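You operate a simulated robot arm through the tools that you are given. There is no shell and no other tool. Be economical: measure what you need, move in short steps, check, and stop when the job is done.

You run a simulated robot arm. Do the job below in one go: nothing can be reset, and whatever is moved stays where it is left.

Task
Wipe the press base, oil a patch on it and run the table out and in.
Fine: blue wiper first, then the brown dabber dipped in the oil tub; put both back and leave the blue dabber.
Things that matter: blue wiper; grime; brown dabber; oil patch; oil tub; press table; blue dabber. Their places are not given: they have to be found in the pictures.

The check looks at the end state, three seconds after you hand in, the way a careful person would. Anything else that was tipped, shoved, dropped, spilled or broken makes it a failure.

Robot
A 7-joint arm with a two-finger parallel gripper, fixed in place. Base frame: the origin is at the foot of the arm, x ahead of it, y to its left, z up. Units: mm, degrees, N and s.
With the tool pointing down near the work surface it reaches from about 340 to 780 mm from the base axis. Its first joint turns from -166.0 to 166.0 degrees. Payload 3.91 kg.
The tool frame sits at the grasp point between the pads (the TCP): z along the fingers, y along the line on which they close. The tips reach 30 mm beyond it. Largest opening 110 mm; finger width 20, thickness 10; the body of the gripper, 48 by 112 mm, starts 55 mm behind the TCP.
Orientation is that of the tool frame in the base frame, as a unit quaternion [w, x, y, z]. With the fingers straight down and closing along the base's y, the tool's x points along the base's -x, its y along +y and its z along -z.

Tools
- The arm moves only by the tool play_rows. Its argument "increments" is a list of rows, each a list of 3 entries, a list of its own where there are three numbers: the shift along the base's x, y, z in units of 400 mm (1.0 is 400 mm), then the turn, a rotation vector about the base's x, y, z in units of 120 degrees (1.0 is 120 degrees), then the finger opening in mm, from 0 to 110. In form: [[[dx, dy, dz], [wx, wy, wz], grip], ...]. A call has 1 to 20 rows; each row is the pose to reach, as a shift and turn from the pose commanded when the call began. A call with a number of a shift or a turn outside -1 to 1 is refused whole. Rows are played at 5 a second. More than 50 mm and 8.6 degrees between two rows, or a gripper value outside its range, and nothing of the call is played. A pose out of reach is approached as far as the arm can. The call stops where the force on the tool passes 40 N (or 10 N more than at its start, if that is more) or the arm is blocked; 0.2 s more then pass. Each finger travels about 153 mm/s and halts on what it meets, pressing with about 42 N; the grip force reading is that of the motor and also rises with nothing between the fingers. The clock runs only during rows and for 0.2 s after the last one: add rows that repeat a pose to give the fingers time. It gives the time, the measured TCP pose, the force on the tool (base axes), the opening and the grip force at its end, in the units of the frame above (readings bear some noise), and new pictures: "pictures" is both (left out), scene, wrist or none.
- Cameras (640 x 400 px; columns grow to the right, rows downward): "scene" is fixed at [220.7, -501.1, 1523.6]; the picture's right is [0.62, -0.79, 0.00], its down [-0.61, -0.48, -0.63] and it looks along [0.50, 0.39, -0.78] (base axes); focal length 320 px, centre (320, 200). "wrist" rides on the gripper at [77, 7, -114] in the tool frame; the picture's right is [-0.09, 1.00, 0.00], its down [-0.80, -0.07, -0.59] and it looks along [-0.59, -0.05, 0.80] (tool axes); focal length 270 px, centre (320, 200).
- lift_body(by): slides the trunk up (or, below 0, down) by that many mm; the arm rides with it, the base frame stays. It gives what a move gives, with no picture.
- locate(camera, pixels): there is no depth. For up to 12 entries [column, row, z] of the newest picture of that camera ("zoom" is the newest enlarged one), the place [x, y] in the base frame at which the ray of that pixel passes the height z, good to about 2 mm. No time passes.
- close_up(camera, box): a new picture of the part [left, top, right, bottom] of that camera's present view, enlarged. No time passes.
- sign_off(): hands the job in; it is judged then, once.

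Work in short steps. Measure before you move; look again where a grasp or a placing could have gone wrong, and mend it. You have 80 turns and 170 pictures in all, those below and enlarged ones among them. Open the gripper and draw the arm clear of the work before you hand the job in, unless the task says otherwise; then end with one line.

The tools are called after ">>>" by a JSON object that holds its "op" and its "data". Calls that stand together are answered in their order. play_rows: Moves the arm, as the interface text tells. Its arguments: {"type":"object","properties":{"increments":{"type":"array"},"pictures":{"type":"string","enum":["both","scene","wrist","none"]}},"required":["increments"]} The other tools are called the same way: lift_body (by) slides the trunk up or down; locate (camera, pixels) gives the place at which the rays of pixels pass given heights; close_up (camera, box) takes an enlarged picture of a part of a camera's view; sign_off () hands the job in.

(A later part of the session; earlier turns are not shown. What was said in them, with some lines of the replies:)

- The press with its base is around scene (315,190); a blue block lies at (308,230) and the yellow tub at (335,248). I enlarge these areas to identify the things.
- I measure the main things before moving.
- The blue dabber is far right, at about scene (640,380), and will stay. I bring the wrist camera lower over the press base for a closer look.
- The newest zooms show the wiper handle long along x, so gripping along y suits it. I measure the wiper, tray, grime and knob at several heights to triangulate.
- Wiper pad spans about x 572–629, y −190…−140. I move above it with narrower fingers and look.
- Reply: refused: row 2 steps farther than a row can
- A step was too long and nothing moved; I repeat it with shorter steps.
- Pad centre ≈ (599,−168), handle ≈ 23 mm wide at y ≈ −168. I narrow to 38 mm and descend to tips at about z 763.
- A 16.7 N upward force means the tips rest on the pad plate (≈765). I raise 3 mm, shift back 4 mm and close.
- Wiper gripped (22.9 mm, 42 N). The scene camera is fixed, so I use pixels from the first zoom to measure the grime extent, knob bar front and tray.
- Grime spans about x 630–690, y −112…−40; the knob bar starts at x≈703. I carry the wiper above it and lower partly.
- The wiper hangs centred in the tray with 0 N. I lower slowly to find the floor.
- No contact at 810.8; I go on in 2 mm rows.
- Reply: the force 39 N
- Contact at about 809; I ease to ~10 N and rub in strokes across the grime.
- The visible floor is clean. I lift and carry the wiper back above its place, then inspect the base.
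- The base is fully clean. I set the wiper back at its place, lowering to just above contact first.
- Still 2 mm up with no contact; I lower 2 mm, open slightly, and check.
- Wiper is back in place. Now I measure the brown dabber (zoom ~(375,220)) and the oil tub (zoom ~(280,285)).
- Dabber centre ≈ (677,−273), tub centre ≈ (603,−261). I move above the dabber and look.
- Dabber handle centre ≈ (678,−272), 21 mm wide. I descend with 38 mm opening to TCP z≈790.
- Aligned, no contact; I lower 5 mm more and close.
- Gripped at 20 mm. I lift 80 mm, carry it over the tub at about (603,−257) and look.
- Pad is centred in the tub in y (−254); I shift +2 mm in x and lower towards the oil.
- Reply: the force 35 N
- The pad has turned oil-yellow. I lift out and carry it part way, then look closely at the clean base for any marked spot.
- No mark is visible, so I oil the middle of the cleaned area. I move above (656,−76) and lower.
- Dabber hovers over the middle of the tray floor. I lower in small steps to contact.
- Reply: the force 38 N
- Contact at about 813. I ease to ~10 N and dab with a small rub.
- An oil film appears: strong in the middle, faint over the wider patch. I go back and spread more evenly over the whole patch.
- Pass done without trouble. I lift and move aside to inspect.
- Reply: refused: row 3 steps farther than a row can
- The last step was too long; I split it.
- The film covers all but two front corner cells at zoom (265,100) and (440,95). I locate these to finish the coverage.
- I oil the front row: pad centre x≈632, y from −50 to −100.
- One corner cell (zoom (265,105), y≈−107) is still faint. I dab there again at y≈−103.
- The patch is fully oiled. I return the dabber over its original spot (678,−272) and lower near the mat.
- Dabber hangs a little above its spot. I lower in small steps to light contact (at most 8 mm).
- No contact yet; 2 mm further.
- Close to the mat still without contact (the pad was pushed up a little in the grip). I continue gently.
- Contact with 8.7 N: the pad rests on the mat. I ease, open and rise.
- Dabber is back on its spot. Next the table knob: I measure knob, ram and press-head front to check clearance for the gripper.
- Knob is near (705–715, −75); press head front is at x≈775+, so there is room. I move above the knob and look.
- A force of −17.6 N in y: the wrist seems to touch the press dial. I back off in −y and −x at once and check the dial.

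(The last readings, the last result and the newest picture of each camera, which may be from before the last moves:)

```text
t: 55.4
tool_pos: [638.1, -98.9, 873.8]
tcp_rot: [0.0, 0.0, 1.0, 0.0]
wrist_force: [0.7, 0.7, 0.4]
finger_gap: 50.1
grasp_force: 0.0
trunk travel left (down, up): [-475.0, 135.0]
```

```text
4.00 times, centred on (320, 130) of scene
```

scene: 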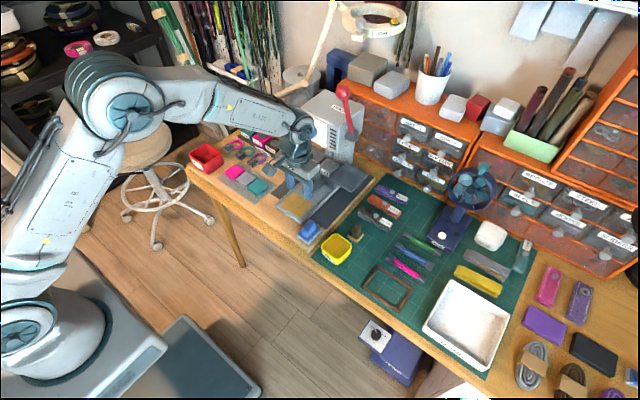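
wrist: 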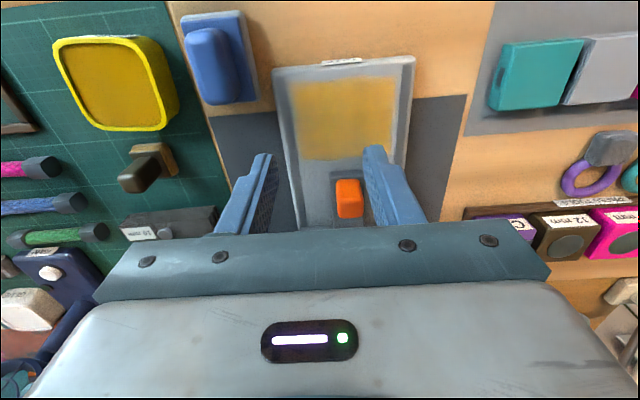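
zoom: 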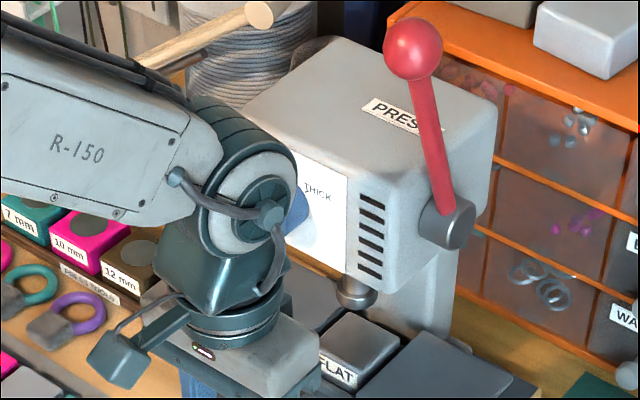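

The dial is hidden; I withdraw further to see it.

>>> {"op": "play_rows", "data": {"increments": [[[-0.1, 0, 0], [0, 0, 0], 50], [[-0.2, 0, 0], [0, 0, 0], 50], [[-0.25, 0, 0], [0, 0, 0], 50], [[-0.25, 0, 0], [0, 0, 0], 50]]}}

>>> {"op": "close_up", "data": {"camera": "scene", "box": [270, 80, 370, 180]}}

>>> {"op": "close_up", "data": {"camera": "wrist", "box": [220, 60, 420, 240]}}

```text
t: 56.4
tool_pos: [537.5, -99.2, 874.0]
tcp_rot: [0.0, -0.001, 1.0, 0.0]
wrist_force: [1.0, 0.0, 0.0]
finger_gap: 50.1
grasp_force: 0.1
trunk travel left (down, up): [-475.0, 135.0]
```

scene: 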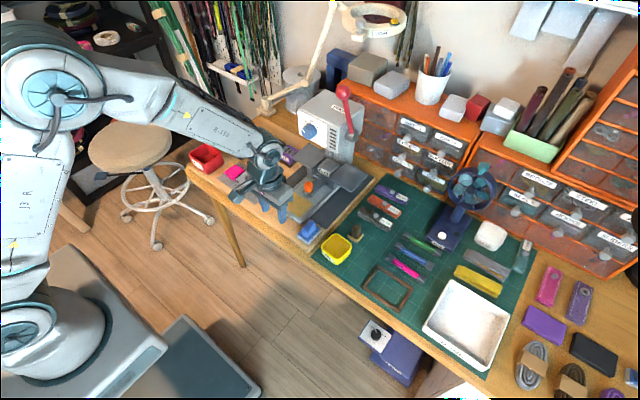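
wrist: 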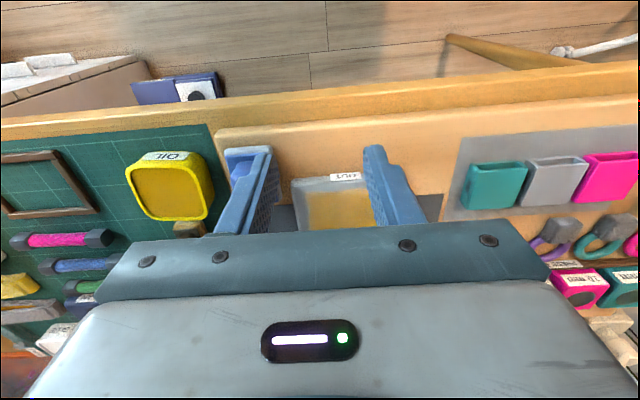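

```text
4.00 times, centred on (320, 130) of scene
```

zoom: 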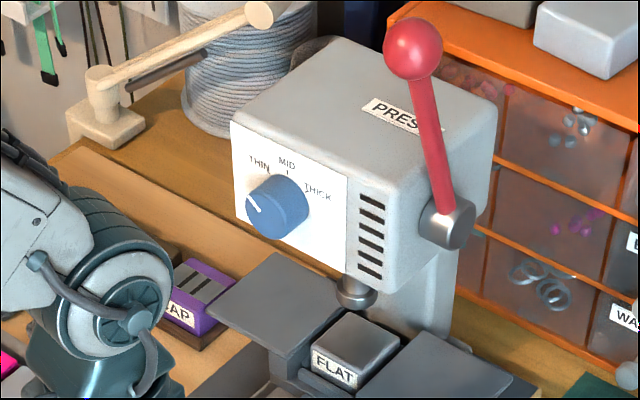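

```text
2.22 times, centred on (320, 150) of wrist
```

zoom: 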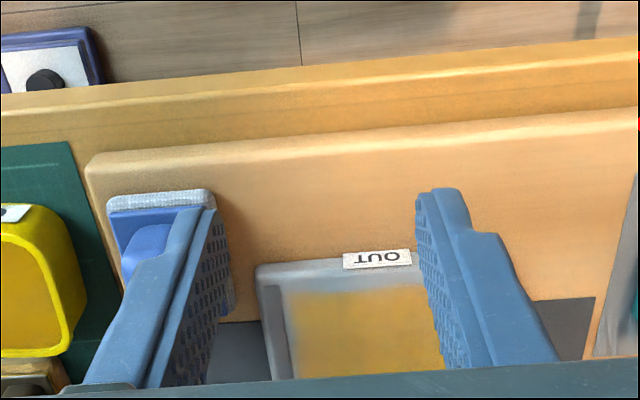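

The dial pointer is where it was at the start (between rest and THIN), so nothing was disturbed. I measure the head and dial to plan a clear approach.

>>> {"op": "locate", "data": {"camera": "zoom", "pixels": [[300, 300, 760]]}}

>>> {"op": "locate", "data": {"camera": "scene", "pixels": [[326, 146, 870], [326, 146, 890], [326, 146, 910], [326, 122, 960], [326, 122, 980], [298, 111, 960], [298, 111, 980], [308, 133, 900], [308, 133, 930], [300, 131, 900], [300, 131, 930]]}}

```text
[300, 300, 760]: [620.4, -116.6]
```

```text
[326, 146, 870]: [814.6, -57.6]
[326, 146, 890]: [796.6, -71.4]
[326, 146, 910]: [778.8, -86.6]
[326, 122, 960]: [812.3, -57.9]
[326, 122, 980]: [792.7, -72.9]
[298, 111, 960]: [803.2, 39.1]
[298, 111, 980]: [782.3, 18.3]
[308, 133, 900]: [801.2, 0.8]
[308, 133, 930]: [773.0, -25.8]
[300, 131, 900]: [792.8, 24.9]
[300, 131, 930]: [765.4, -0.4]
```

The press head overhangs to about x 745 with the dial to about 715, so an upright wrist would hit it. I tilt the tool 30° (fingers forward) so the wrist stays back, and look at the knob.

>>> {"op": "play_rows", "data": {"increments": [[[0, 0, 0], [0, -0.0625, 0], 50], [[0, 0.02, 0], [0, -0.125, 0], 50], [[0, 0.04, 0], [0, -0.1875, 0], 50], [[0, 0.058, 0], [0, -0.25, 0], 50], [[0.08, 0.058, 0], [0, -0.25, 0], 50], [[0.16, 0.058, 0], [0, -0.25, 0], 50], [[0.2, 0.058, -0.01], [0, -0.25, 0], 50], [[0.2, 0.058, -0.01], [0, -0.25, 0], 50]]}}

>>> {"op": "close_up", "data": {"camera": "wrist", "box": [220, 60, 420, 240]}}

>>> {"op": "close_up", "data": {"camera": "scene", "box": [260, 110, 370, 220]}}

```text
t: 58.2
tool_pos: [617.2, -76.0, 868.0]
tcp_rot: [0.259, 0.0, 0.966, 0.001]
wrist_force: [0.9, 0.3, 0.3]
finger_gap: 50.2
grasp_force: 0.0
trunk travel left (down, up): [-475.0, 135.0]
```

scene: 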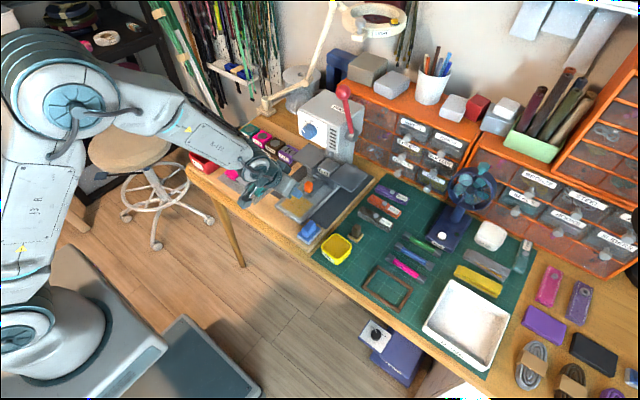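
wrist: 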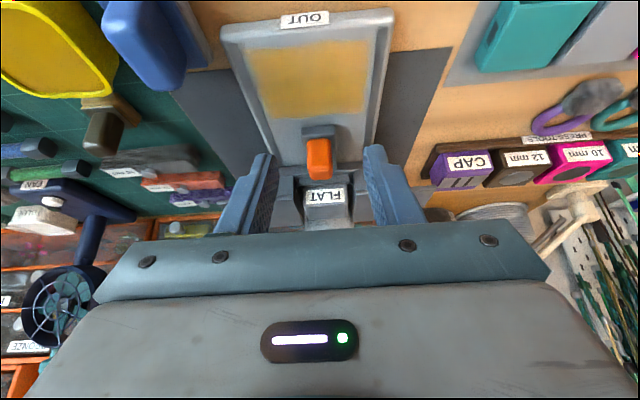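

```text
2.22 times, centred on (320, 150) of wrist
```

zoom: 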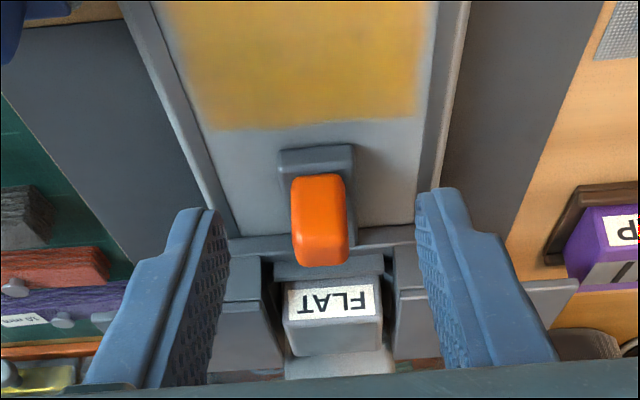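

```text
3.64 times, centred on (315, 165) of scene
```

zoom: 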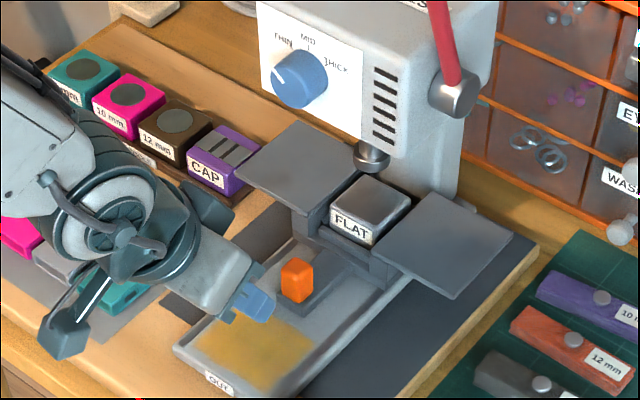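

>>> {"op": "locate", "data": {"camera": "wrist", "pixels": [[319, 139, 765], [319, 139, 775], [322, 170, 795], [322, 170, 805], [322, 170, 785], [308, 150, 785], [331, 150, 785], [302, 128, 765], [336, 126, 765], [322, 186, 780]]}}

>>> {"op": "locate", "data": {"camera": "zoom", "pixels": [[298, 264, 805], [298, 264, 795], [298, 264, 785], [297, 302, 775], [297, 302, 765], [298, 318, 760], [298, 318, 765], [318, 293, 770]]}}

```text
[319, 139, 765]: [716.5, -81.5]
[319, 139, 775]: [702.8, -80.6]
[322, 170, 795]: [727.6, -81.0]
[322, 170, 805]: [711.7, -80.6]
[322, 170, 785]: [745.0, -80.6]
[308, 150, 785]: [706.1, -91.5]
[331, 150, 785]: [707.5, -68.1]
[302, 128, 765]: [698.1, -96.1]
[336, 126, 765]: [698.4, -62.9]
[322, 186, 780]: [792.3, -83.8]
```

```text
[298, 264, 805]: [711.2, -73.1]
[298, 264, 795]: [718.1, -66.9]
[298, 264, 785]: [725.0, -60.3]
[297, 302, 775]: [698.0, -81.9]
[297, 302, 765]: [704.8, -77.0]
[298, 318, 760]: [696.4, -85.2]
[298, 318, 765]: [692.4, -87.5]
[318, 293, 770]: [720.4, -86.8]
```

Knob: centre ≈ (711,−79,792), ~23 mm wide. I approach along the tool axis to TCP ≈ (703,−79,812), keeping the tips above the bar.

>>> {"op": "play_rows", "data": {"increments": [[[0.07, -0.0075, -0.01], [0, 0, 0], 46], [[0.14, -0.0075, -0.015], [0, 0, 0], 46], [[0.165, -0.0075, -0.058], [0, 0, 0], 46], [[0.19, -0.0075, -0.1], [0, 0, 0], 46], [[0.215, -0.0075, -0.14], [0, 0, 0], 46], [[0.215, -0.0075, -0.14], [0, 0, 0], 46]]}}

>>> {"op": "close_up", "data": {"camera": "wrist", "box": [240, 100, 400, 240]}}

>>> {"op": "close_up", "data": {"camera": "scene", "box": [270, 140, 350, 220]}}

```text
t: 59.6
tool_pos: [703.3, -80.6, 812.6]
tcp_rot: [0.259, -0.001, 0.966, 0.0]
wrist_force: [-0.4, 0.1, -0.6]
finger_gap: 46.0
grasp_force: 0.0
trunk travel left (down, up): [-475.0, 135.0]
```

scene: 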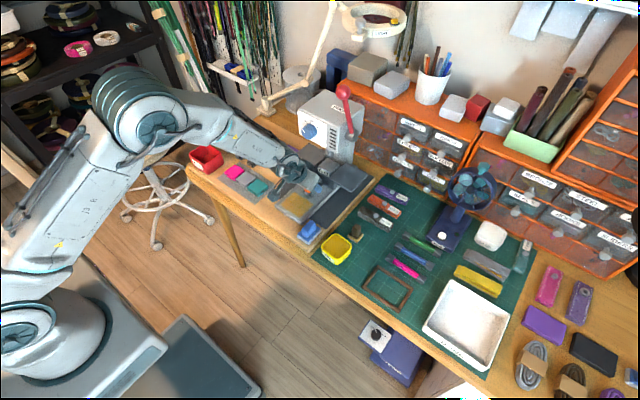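
wrist: 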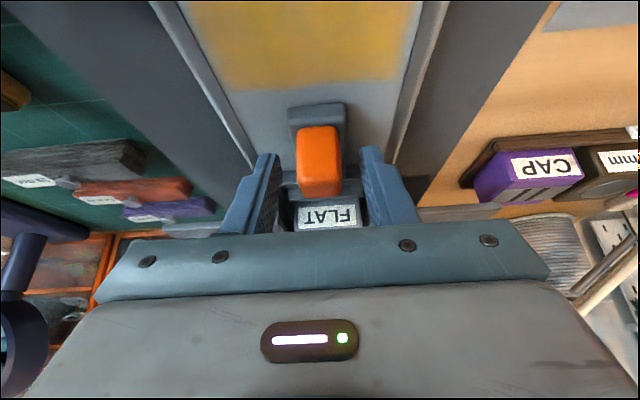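

```text
2.86 times, centred on (320, 170) of wrist
```

zoom: 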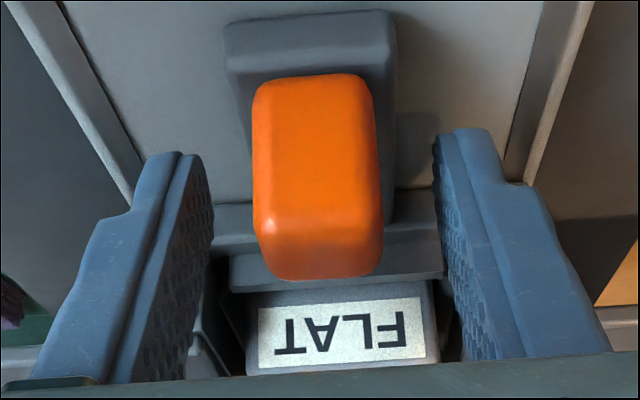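

```text
5.00 times, centred on (310, 180) of scene
```

zoom: 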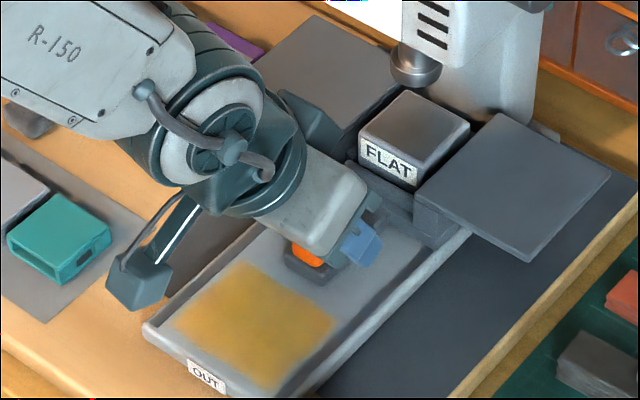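

Knob is between the fingers and centred in y. I shift 6 mm back and 4 mm down, then close.

>>> {"op": "play_rows", "data": {"increments": [[[-0.015, 0, 0], [0, 0, 0], 46], [[-0.015, 0, -0.01], [0, 0, 0], 46], [[-0.015, 0, -0.01], [0, 0, 0], 10], [[-0.015, 0, -0.01], [0, 0, 0], 10], [[-0.015, 0, -0.01], [0, 0, 0], 10]]}}

>>> {"op": "close_up", "data": {"camera": "wrist", "box": [240, 100, 400, 240]}}

```text
t: 60.8
tool_pos: [696.4, -80.6, 808.3]
tcp_rot: [0.259, -0.001, 0.966, 0.0]
wrist_force: [0.3, 2.0, 0.7]
finger_gap: 31.8
grasp_force: 44.9
trunk travel left (down, up): [-475.0, 135.0]
```

scene: 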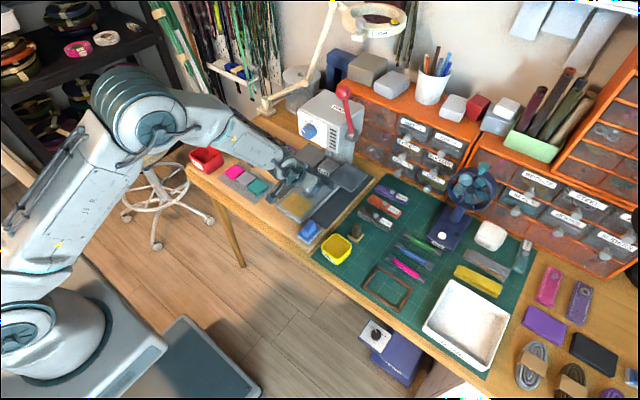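
wrist: 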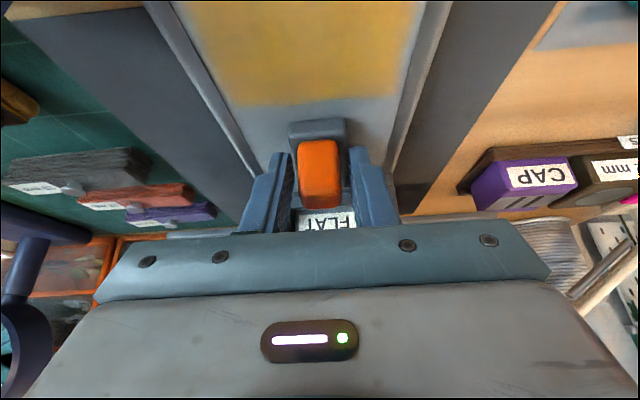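

```text
2.86 times, centred on (320, 170) of wrist
```

zoom: 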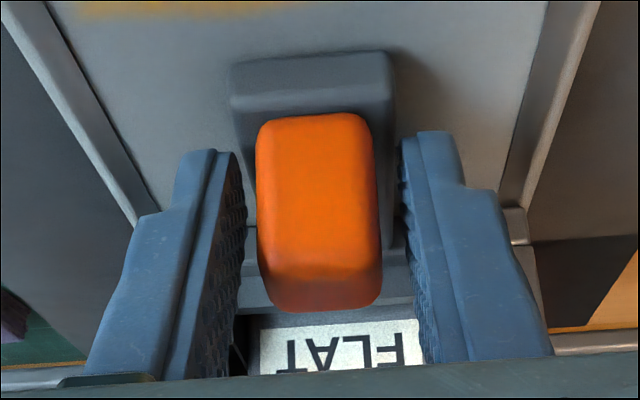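

The fingertips closed on the sides of the table's bar (31.8 mm, 45 N) just under the knob — a firm hold. I pull straight out 40 mm and check.

>>> {"op": "play_rows", "data": {"increments": [[[-0.02, 0, 0], [0, 0, 0], 10], [[-0.04, 0, 0], [0, 0, 0], 10], [[-0.06, 0, 0], [0, 0, 0], 10], [[-0.08, 0, 0], [0, 0, 0], 10], [[-0.1, 0, 0], [0, 0, 0], 10], [[-0.1, 0, 0], [0, 0, 0], 10]]}}

>>> {"op": "close_up", "data": {"camera": "scene", "box": [260, 130, 370, 240]}}

```text
t: 62.2
tool_pos: [656.8, -79.8, 807.9]
tcp_rot: [0.258, 0.0, 0.966, 0.0]
wrist_force: [0.9, 5.4, -5.0]
finger_gap: 31.3
grasp_force: 44.7
trunk travel left (down, up): [-475.0, 135.0]
```

scene: 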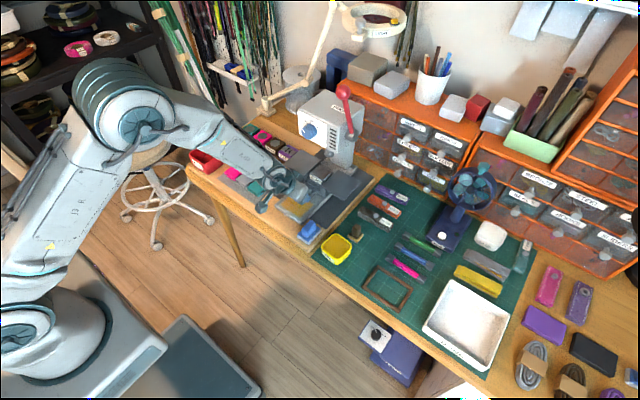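
wrist: 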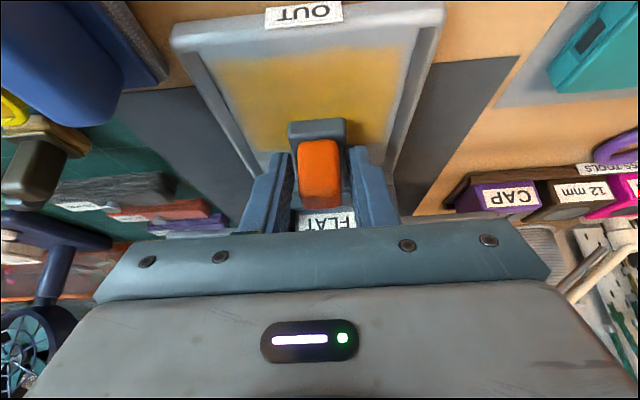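

```text
3.64 times, centred on (315, 185) of scene
```

zoom: 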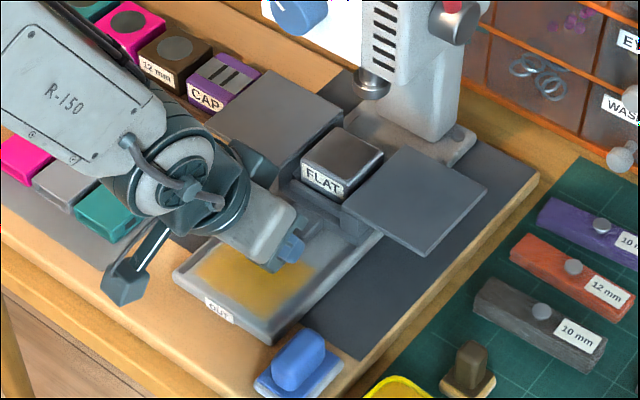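

The table slides easily. I continue outward in 6 mm rows until its stop.

>>> {"op": "play_rows", "data": {"increments": [[[-0.02, 0, 0], [0, 0, 0], 10], [[-0.04, 0, 0], [0, 0, 0], 10], [[-0.055, 0, 0], [0, 0, 0], 10], [[-0.07, 0, 0], [0, 0, 0], 10], [[-0.08, 0, 0], [0, 0, 0], 10], [[-0.09, 0, 0], [0, 0, 0], 10], [[-0.09, 0, 0], [0, 0, 0], 10]]}}

>>> {"op": "close_up", "data": {"camera": "scene", "box": [260, 130, 370, 240]}}

```text
t: 63.8
tool_pos: [621.1, -79.2, 809.1]
tcp_rot: [0.259, 0.001, 0.966, -0.001]
wrist_force: [0.3, 0.8, -8.4]
finger_gap: 31.6
grasp_force: 45.3
trunk travel left (down, up): [-475.0, 135.0]
```

scene: 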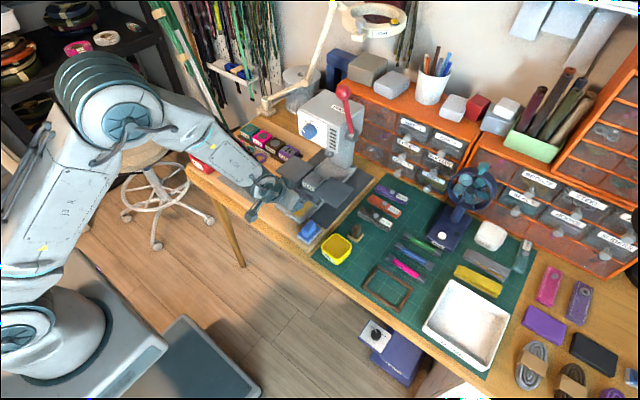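
wrist: 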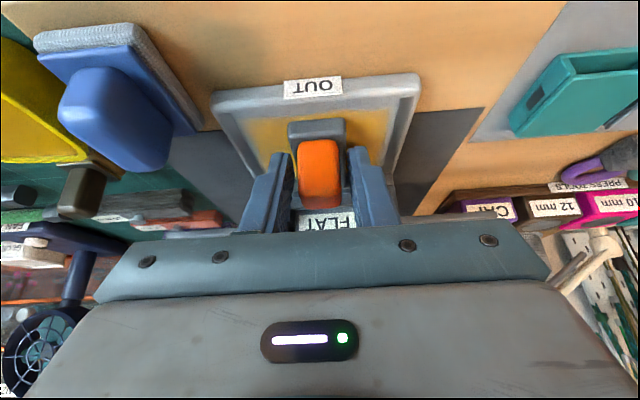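

```text
3.64 times, centred on (315, 185) of scene
```

zoom: 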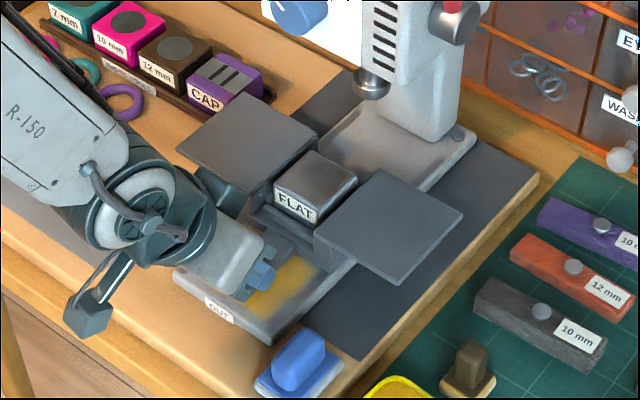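

Still free at 76 mm out. I go on in 3 mm rows until the stop is felt.

>>> {"op": "play_rows", "data": {"increments": [[[-0.0075, 0, 0], [0, 0, 0], 10], [[-0.015, 0, 0], [0, 0, 0], 10], [[-0.0225, 0, 0], [0, 0, 0], 10], [[-0.03, 0, 0], [0, 0, 0], 10], [[-0.0375, 0, 0], [0, 0, 0], 10], [[-0.045, 0, 0], [0, 0, 0], 10], [[-0.045, 0, 0], [0, 0, 0], 10]]}}

>>> {"op": "close_up", "data": {"camera": "scene", "box": [260, 130, 370, 240]}}

```text
t: 65.4
tool_pos: [604.7, -80.6, 809.2]
tcp_rot: [0.258, 0.0, 0.966, 0.001]
wrist_force: [0.7, -1.6, -12.8]
finger_gap: 31.6
grasp_force: 45.4
trunk travel left (down, up): [-475.0, 135.0]
```

scene: 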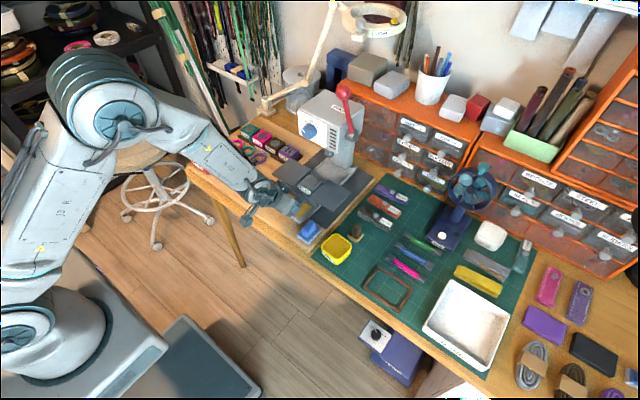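
wrist: 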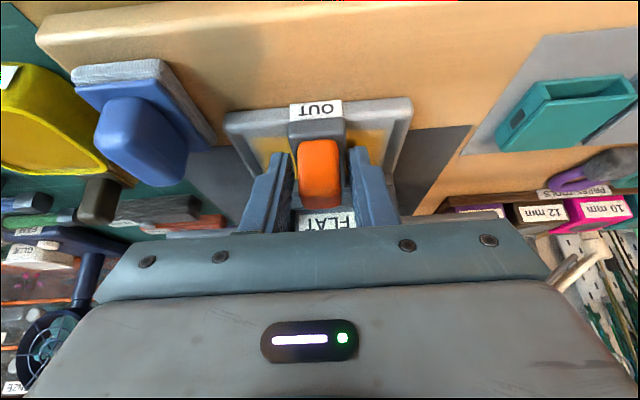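

```text
3.64 times, centred on (315, 185) of scene
```

zoom: 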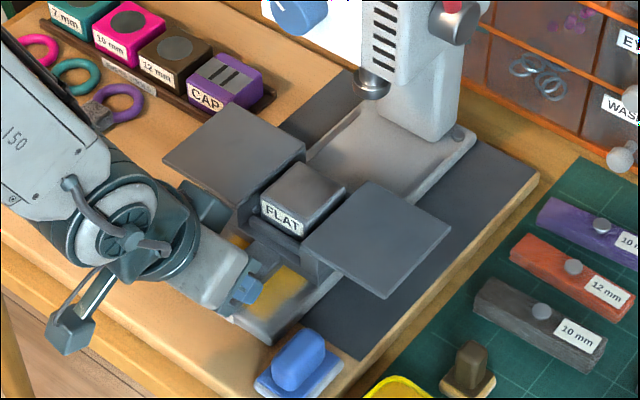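

92 mm out and no stop yet. I check the wing's front edge against the wiper and the end of the dark strip before going on.

>>> {"op": "locate", "data": {"camera": "zoom", "pixels": [[302, 248, 785], [388, 297, 785], [388, 297, 800], [452, 230, 785], [302, 340, 748], [360, 358, 748], [290, 345, 760], [312, 330, 800], [162, 160, 785], [240, 207, 785]]}}

```text
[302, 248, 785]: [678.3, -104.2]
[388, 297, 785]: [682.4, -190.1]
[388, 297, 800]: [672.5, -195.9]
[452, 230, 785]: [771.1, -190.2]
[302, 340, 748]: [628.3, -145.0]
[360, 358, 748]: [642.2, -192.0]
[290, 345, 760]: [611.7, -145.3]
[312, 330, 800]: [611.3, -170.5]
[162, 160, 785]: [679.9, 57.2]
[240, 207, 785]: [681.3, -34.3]
```

Wing front is at x≈680, the strip ends at ≈638, so there is more travel. I continue in 4 mm rows, easing the tool down 1 mm.

>>> {"op": "play_rows", "data": {"increments": [[[-0.01, 0, -0.0025], [0, 0, 0], 10], [[-0.02, 0, -0.0025], [0, 0, 0], 10], [[-0.03, 0, -0.0025], [0, 0, 0], 10], [[-0.04, 0, -0.0025], [0, 0, 0], 10], [[-0.05, 0, -0.0025], [0, 0, 0], 10], [[-0.05, 0, -0.0025], [0, 0, 0], 10]]}}

>>> {"op": "close_up", "data": {"camera": "scene", "box": [260, 130, 370, 240]}}

```text
t: 66.8
tool_pos: [585.6, -80.7, 808.3]
tcp_rot: [0.258, -0.001, 0.966, 0.001]
wrist_force: [-0.3, -1.4, 2.2]
finger_gap: 31.6
grasp_force: 45.1
trunk travel left (down, up): [-475.0, 135.0]
```

scene: 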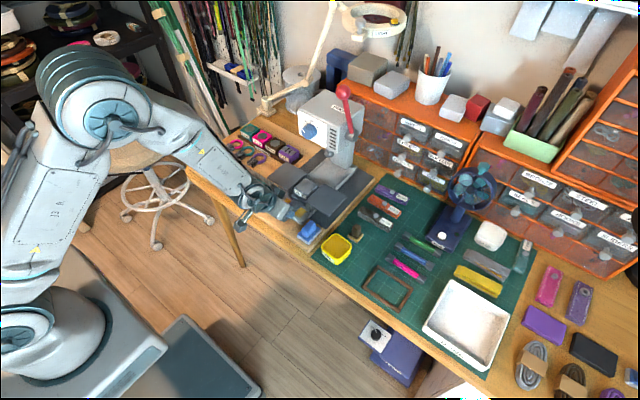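
wrist: 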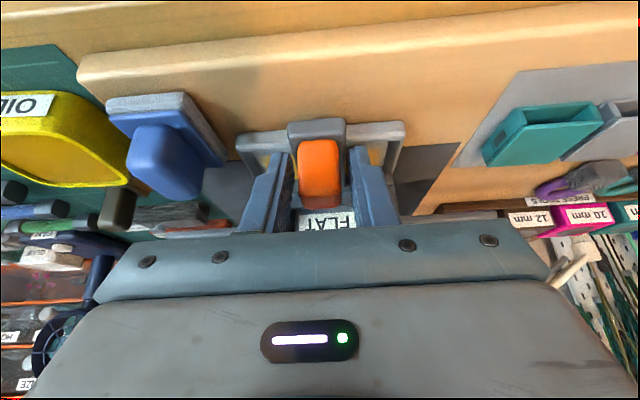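

```text
3.64 times, centred on (315, 185) of scene
```

zoom: 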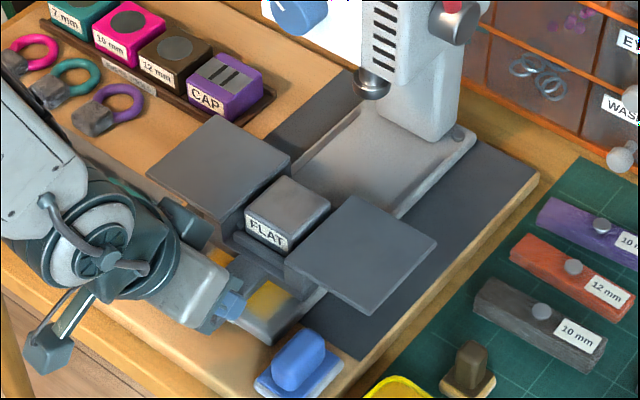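

111 mm out, wing front ≈ 661. I continue in 3 mm rows towards the stop.

>>> {"op": "play_rows", "data": {"increments": [[[-0.0075, 0, 0], [0, 0, 0], 10], [[-0.015, 0, 0], [0, 0, 0], 10], [[-0.0225, 0, 0], [0, 0, 0], 10], [[-0.03, 0, 0], [0, 0, 0], 10], [[-0.0375, 0, 0], [0, 0, 0], 10], [[-0.0375, 0, 0], [0, 0, 0], 10]]}}

>>> {"op": "close_up", "data": {"camera": "scene", "box": [260, 130, 370, 240]}}

```text
t: 68.2
tool_pos: [569.0, -80.4, 810.0]
tcp_rot: [0.259, 0.0, 0.966, 0.0]
wrist_force: [0.7, -1.3, 2.8]
finger_gap: 31.7
grasp_force: 44.2
trunk travel left (down, up): [-475.0, 135.0]
```

scene: 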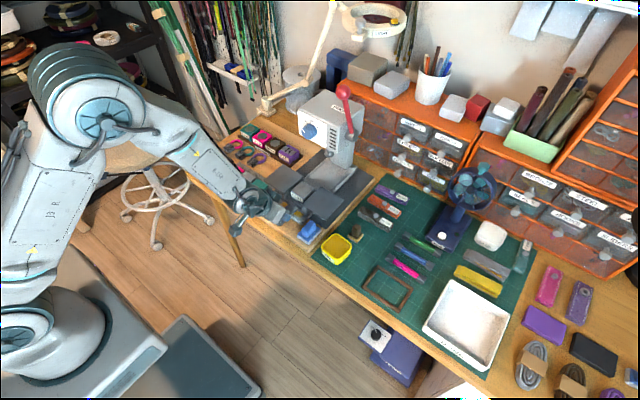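
wrist: 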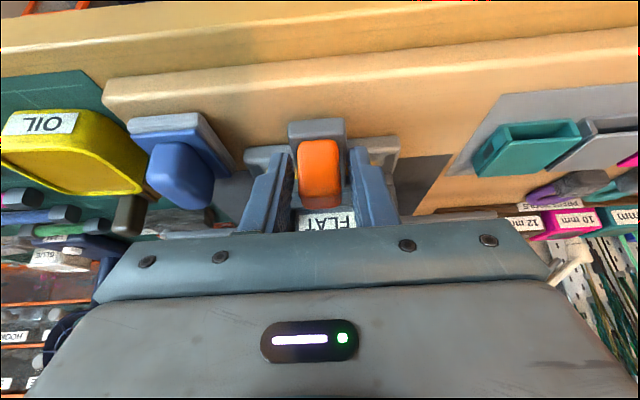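

```text
3.64 times, centred on (315, 185) of scene
```

zoom: 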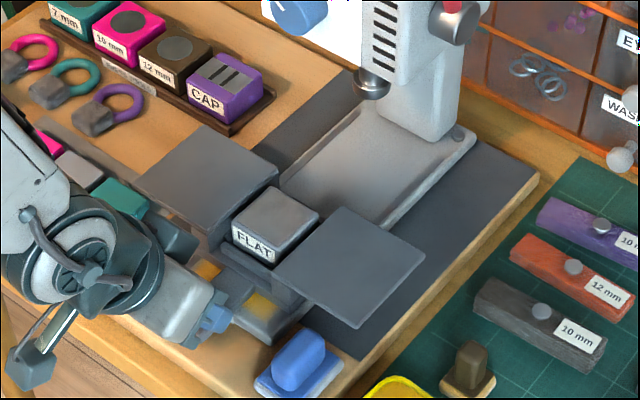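

127 mm out; wing front ≈645, wiper handle ≈622. I try 8 mm more in 2 mm rows.

>>> {"op": "play_rows", "data": {"increments": [[[-0.005, 0, 0], [0, 0, 0], 10], [[-0.01, 0, 0], [0, 0, 0], 10], [[-0.015, 0, 0], [0, 0, 0], 10], [[-0.02, 0, 0], [0, 0, 0], 10], [[-0.02, 0, 0], [0, 0, 0], 10]]}}

>>> {"op": "close_up", "data": {"camera": "scene", "box": [260, 130, 370, 240]}}

```text
t: 69.4
tool_pos: [566.7, -80.2, 808.5]
tcp_rot: [0.261, 0.001, 0.965, 0.0]
wrist_force: [32.0, -4.4, -6.9]
finger_gap: 32.1
grasp_force: 45.6
trunk travel left (down, up): [-475.0, 135.0]
```

scene: 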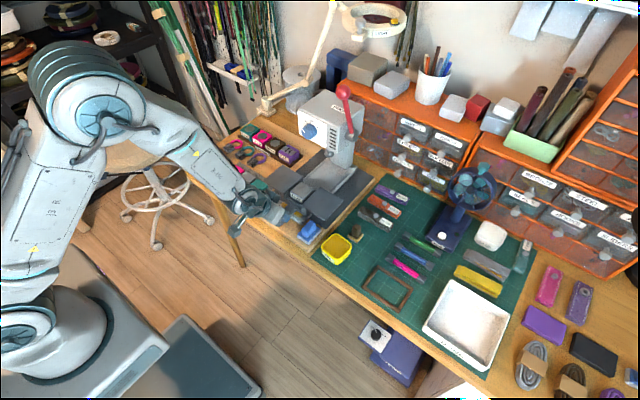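
wrist: 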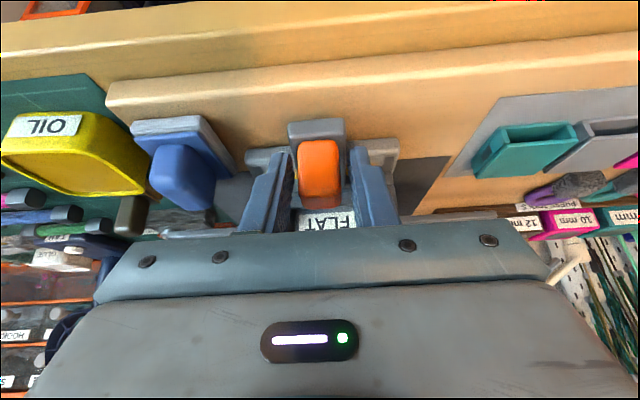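

```text
3.64 times, centred on (315, 185) of scene
```

zoom: 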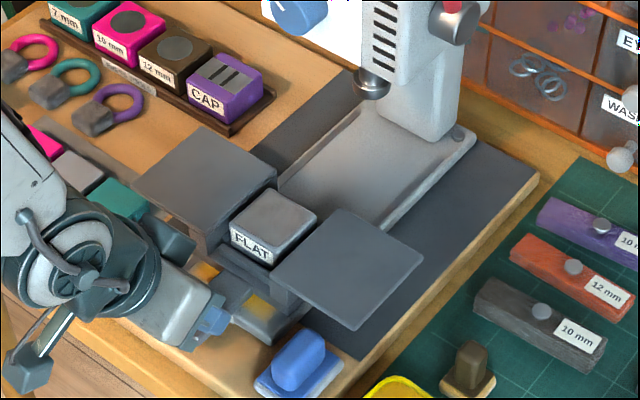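

The out stop is felt (32 N) at 130 mm. Now I push the table back in, most of the way.

>>> {"op": "play_rows", "data": {"increments": [[[0.02, 0, 0], [0, 0, 0], 10], [[0.05, 0, 0], [0, 0, 0], 10], [[0.08, 0, 0], [0, 0, 0], 10], [[0.11, 0, 0], [0, 0, 0], 10], [[0.14, 0, 0], [0, 0, 0], 10], [[0.17, 0, 0], [0, 0, 0], 10], [[0.2, 0, 0], [0, 0, 0], 10], [[0.23, 0, 0], [0, 0, 0], 10], [[0.26, 0, 0.0015], [0, 0, 0], 10], [[0.29, 0, 0.0025], [0, 0, 0], 10], [[0.31, 0, 0.0025], [0, 0, 0], 10], [[0.31, 0, 0.0025], [0, 0, 0], 10]]}}

>>> {"op": "close_up", "data": {"camera": "scene", "box": [260, 130, 370, 240]}}

```text
t: 72.0
tool_pos: [686.5, -79.7, 808.8]
tcp_rot: [0.259, 0.001, 0.966, -0.001]
wrist_force: [-0.9, -4.8, -3.8]
finger_gap: 31.8
grasp_force: 45.4
trunk travel left (down, up): [-475.0, 135.0]
```

scene: 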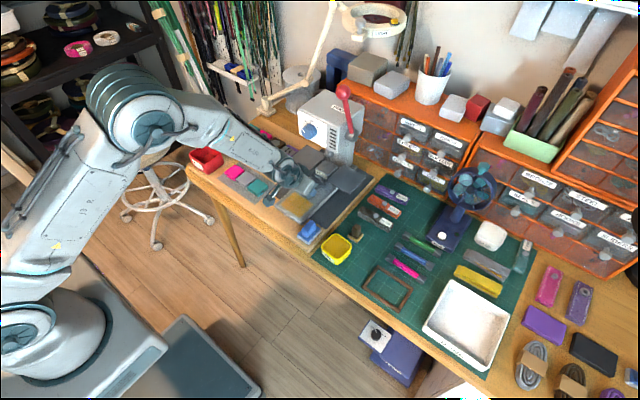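
wrist: 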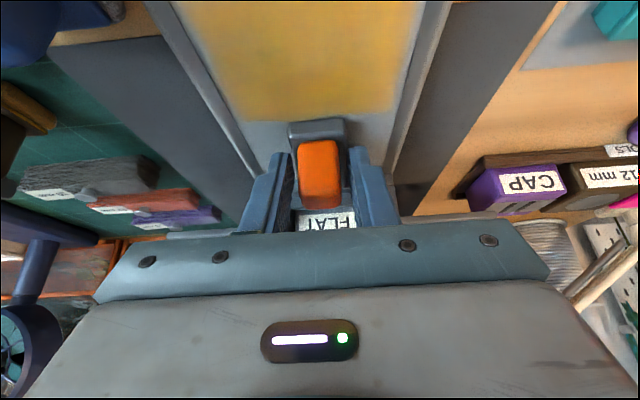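

```text
3.64 times, centred on (315, 185) of scene
```

zoom: 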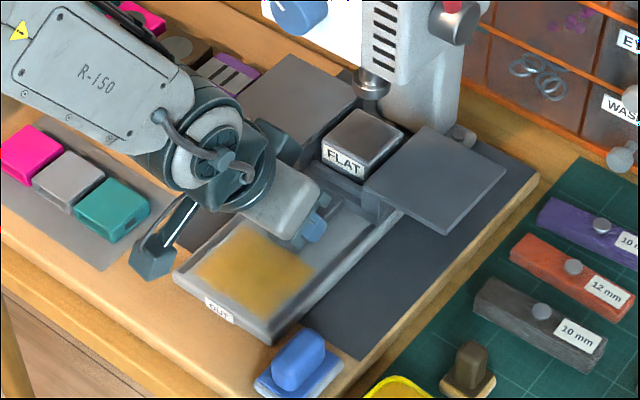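

Ten millimetres remain. I push in 3 mm rows to the inner stop.

>>> {"op": "play_rows", "data": {"increments": [[[0.0075, 0, 0], [0, 0, 0], 10], [[0.015, 0, 0], [0, 0, 0], 10], [[0.0225, 0, 0], [0, 0, 0], 10], [[0.0275, 0, 0], [0, 0, 0], 10], [[0.0325, 0, 0], [0, 0, 0], 10], [[0.0325, 0, 0], [0, 0, 0], 10]], "pictures": "none"}}

```text
t: 73.4
tool_pos: [696.5, -80.9, 807.4]
tcp_rot: [0.259, 0.0, 0.966, 0.0]
wrist_force: [-11.8, -2.7, -5.1]
finger_gap: 31.7
grasp_force: 44.8
trunk travel left (down, up): [-475.0, 135.0]
```

The inner stop is felt (−11.8 N) at x 696.5, the starting position. I give a slight extra push, relax, open, and back out along the tool axis.

>>> {"op": "play_rows", "data": {"increments": [[[0.004, 0, 0], [0, 0, 0], 10], [[0.004, 0, 0], [0, 0, 0], 10], [[-0.003, 0, 0], [0, 0, 0], 10], [[-0.003, 0, 0], [0, 0, 0], 46], [[-0.003, 0, 0], [0, 0, 0], 46], [[-0.028, 0, 0.043], [0, 0, 0], 46], [[-0.053, 0, 0.086], [0, 0, 0], 46], [[-0.078, 0, 0.13], [0, 0, 0], 46], [[-0.18, 0, 0.16], [0, 0, 0], 46], [[-0.28, 0, 0.2], [0, 0, 0], 46], [[-0.28, 0, 0.2], [0, 0, 0], 46]]}}

>>> {"op": "close_up", "data": {"camera": "scene", "box": [260, 100, 370, 210]}}

```text
t: 75.8
tool_pos: [583.8, -79.8, 890.2]
tcp_rot: [0.259, 0.0, 0.966, 0.0]
wrist_force: [-0.7, 0.4, 0.3]
finger_gap: 46.1
grasp_force: 0.1
trunk travel left (down, up): [-475.0, 135.0]
```

scene: 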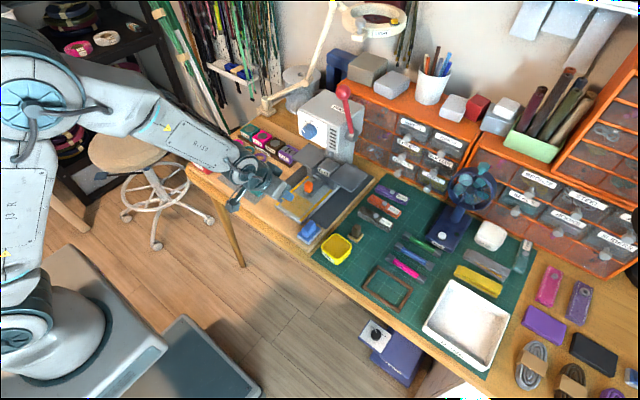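
wrist: 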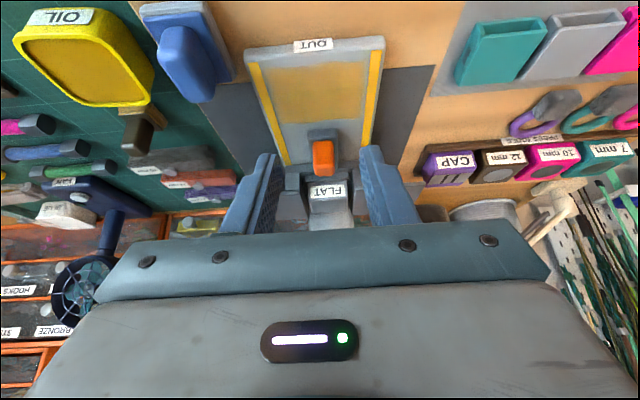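

```text
3.64 times, centred on (315, 155) of scene
```

zoom: 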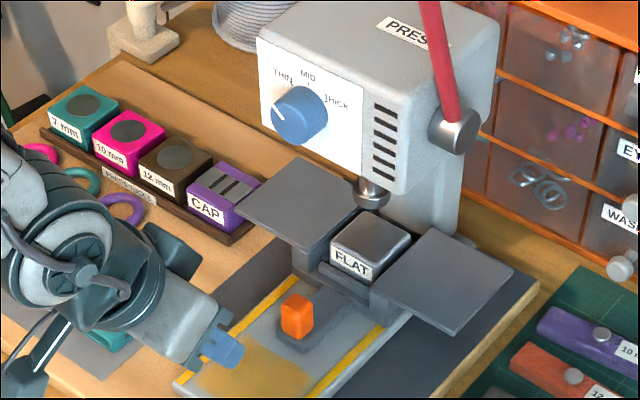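

The table is fully in and its rails now show oil along their length, so the run worked. I withdraw the arm up and back, level it, and take a last look.

>>> {"op": "play_rows", "data": {"increments": [[[-0.05, 0, 0.08], [0, 0, 0], 80], [[-0.1, 0, 0.16], [0, 0.03, 0], 80], [[-0.15, 0, 0.24], [0, 0.09, 0], 80], [[-0.2, 0, 0.32], [0, 0.15, 0], 80], [[-0.25, 0, 0.38], [0, 0.21, 0], 80], [[-0.3, 0, 0.42], [0, 0.25, 0], 80], [[-0.35, 0, 0.46], [0, 0.25, 0], 80], [[-0.35, 0, 0.46], [0, 0.25, 0], 80]]}}

>>> {"op": "close_up", "data": {"camera": "scene", "box": [260, 150, 390, 270]}}

>>> {"op": "close_up", "data": {"camera": "scene", "box": [180, 100, 310, 210]}}

```text
t: 77.6
tool_pos: [447.2, -79.1, 1072.8]
tcp_rot: [0.0, 0.0, 1.0, 0.0]
wrist_force: [-0.6, -0.4, -0.1]
finger_gap: 80.1
grasp_force: 0.1
trunk travel left (down, up): [-475.0, 135.0]
```

scene: 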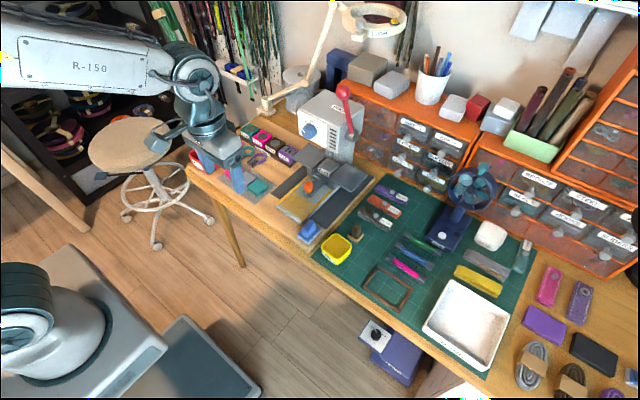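
wrist: 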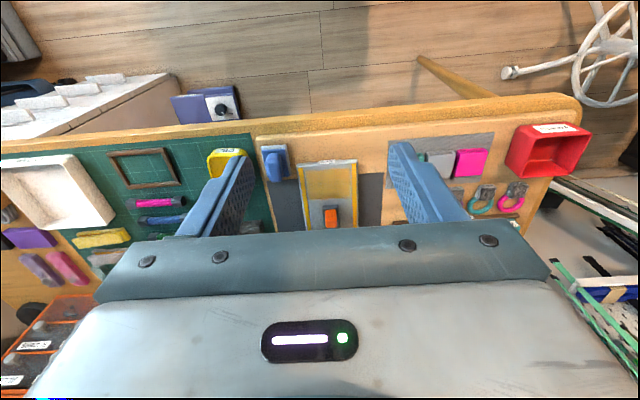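

```text
3.33 times, centred on (325, 210) of scene
```

zoom: 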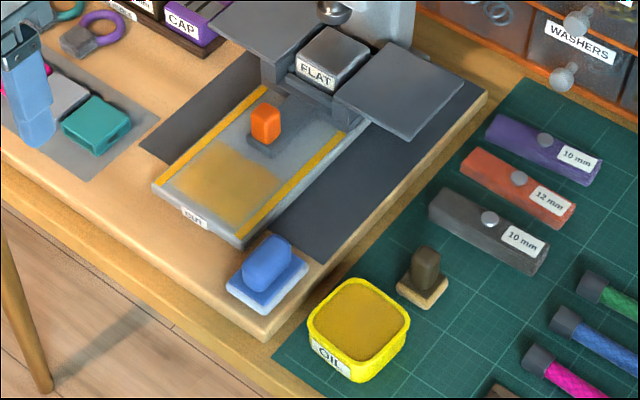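

```text
3.64 times, centred on (245, 155) of scene
```

zoom: 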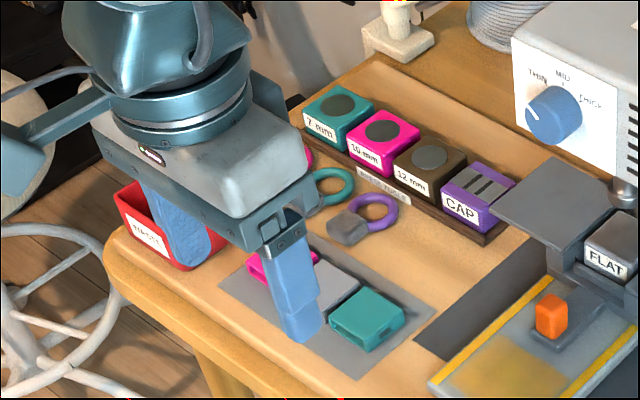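

Everything is in place: clean, oiled base, table in, both tools back, dial and other things unchanged, arm clear. I hand in.

>>> {"op": "sign_off", "data": {}}

```text
The job is handed in.
```

The press base is wiped and oiled, and the table has been run out to its stop and back in. The blue wiper and brown dabber are back in their places, and the blue dabber was left alone. The wrist briefly touched the press (about 18 N, probably the dial) on the first approach to the table knob; the dial setting looked unchanged afterwards.
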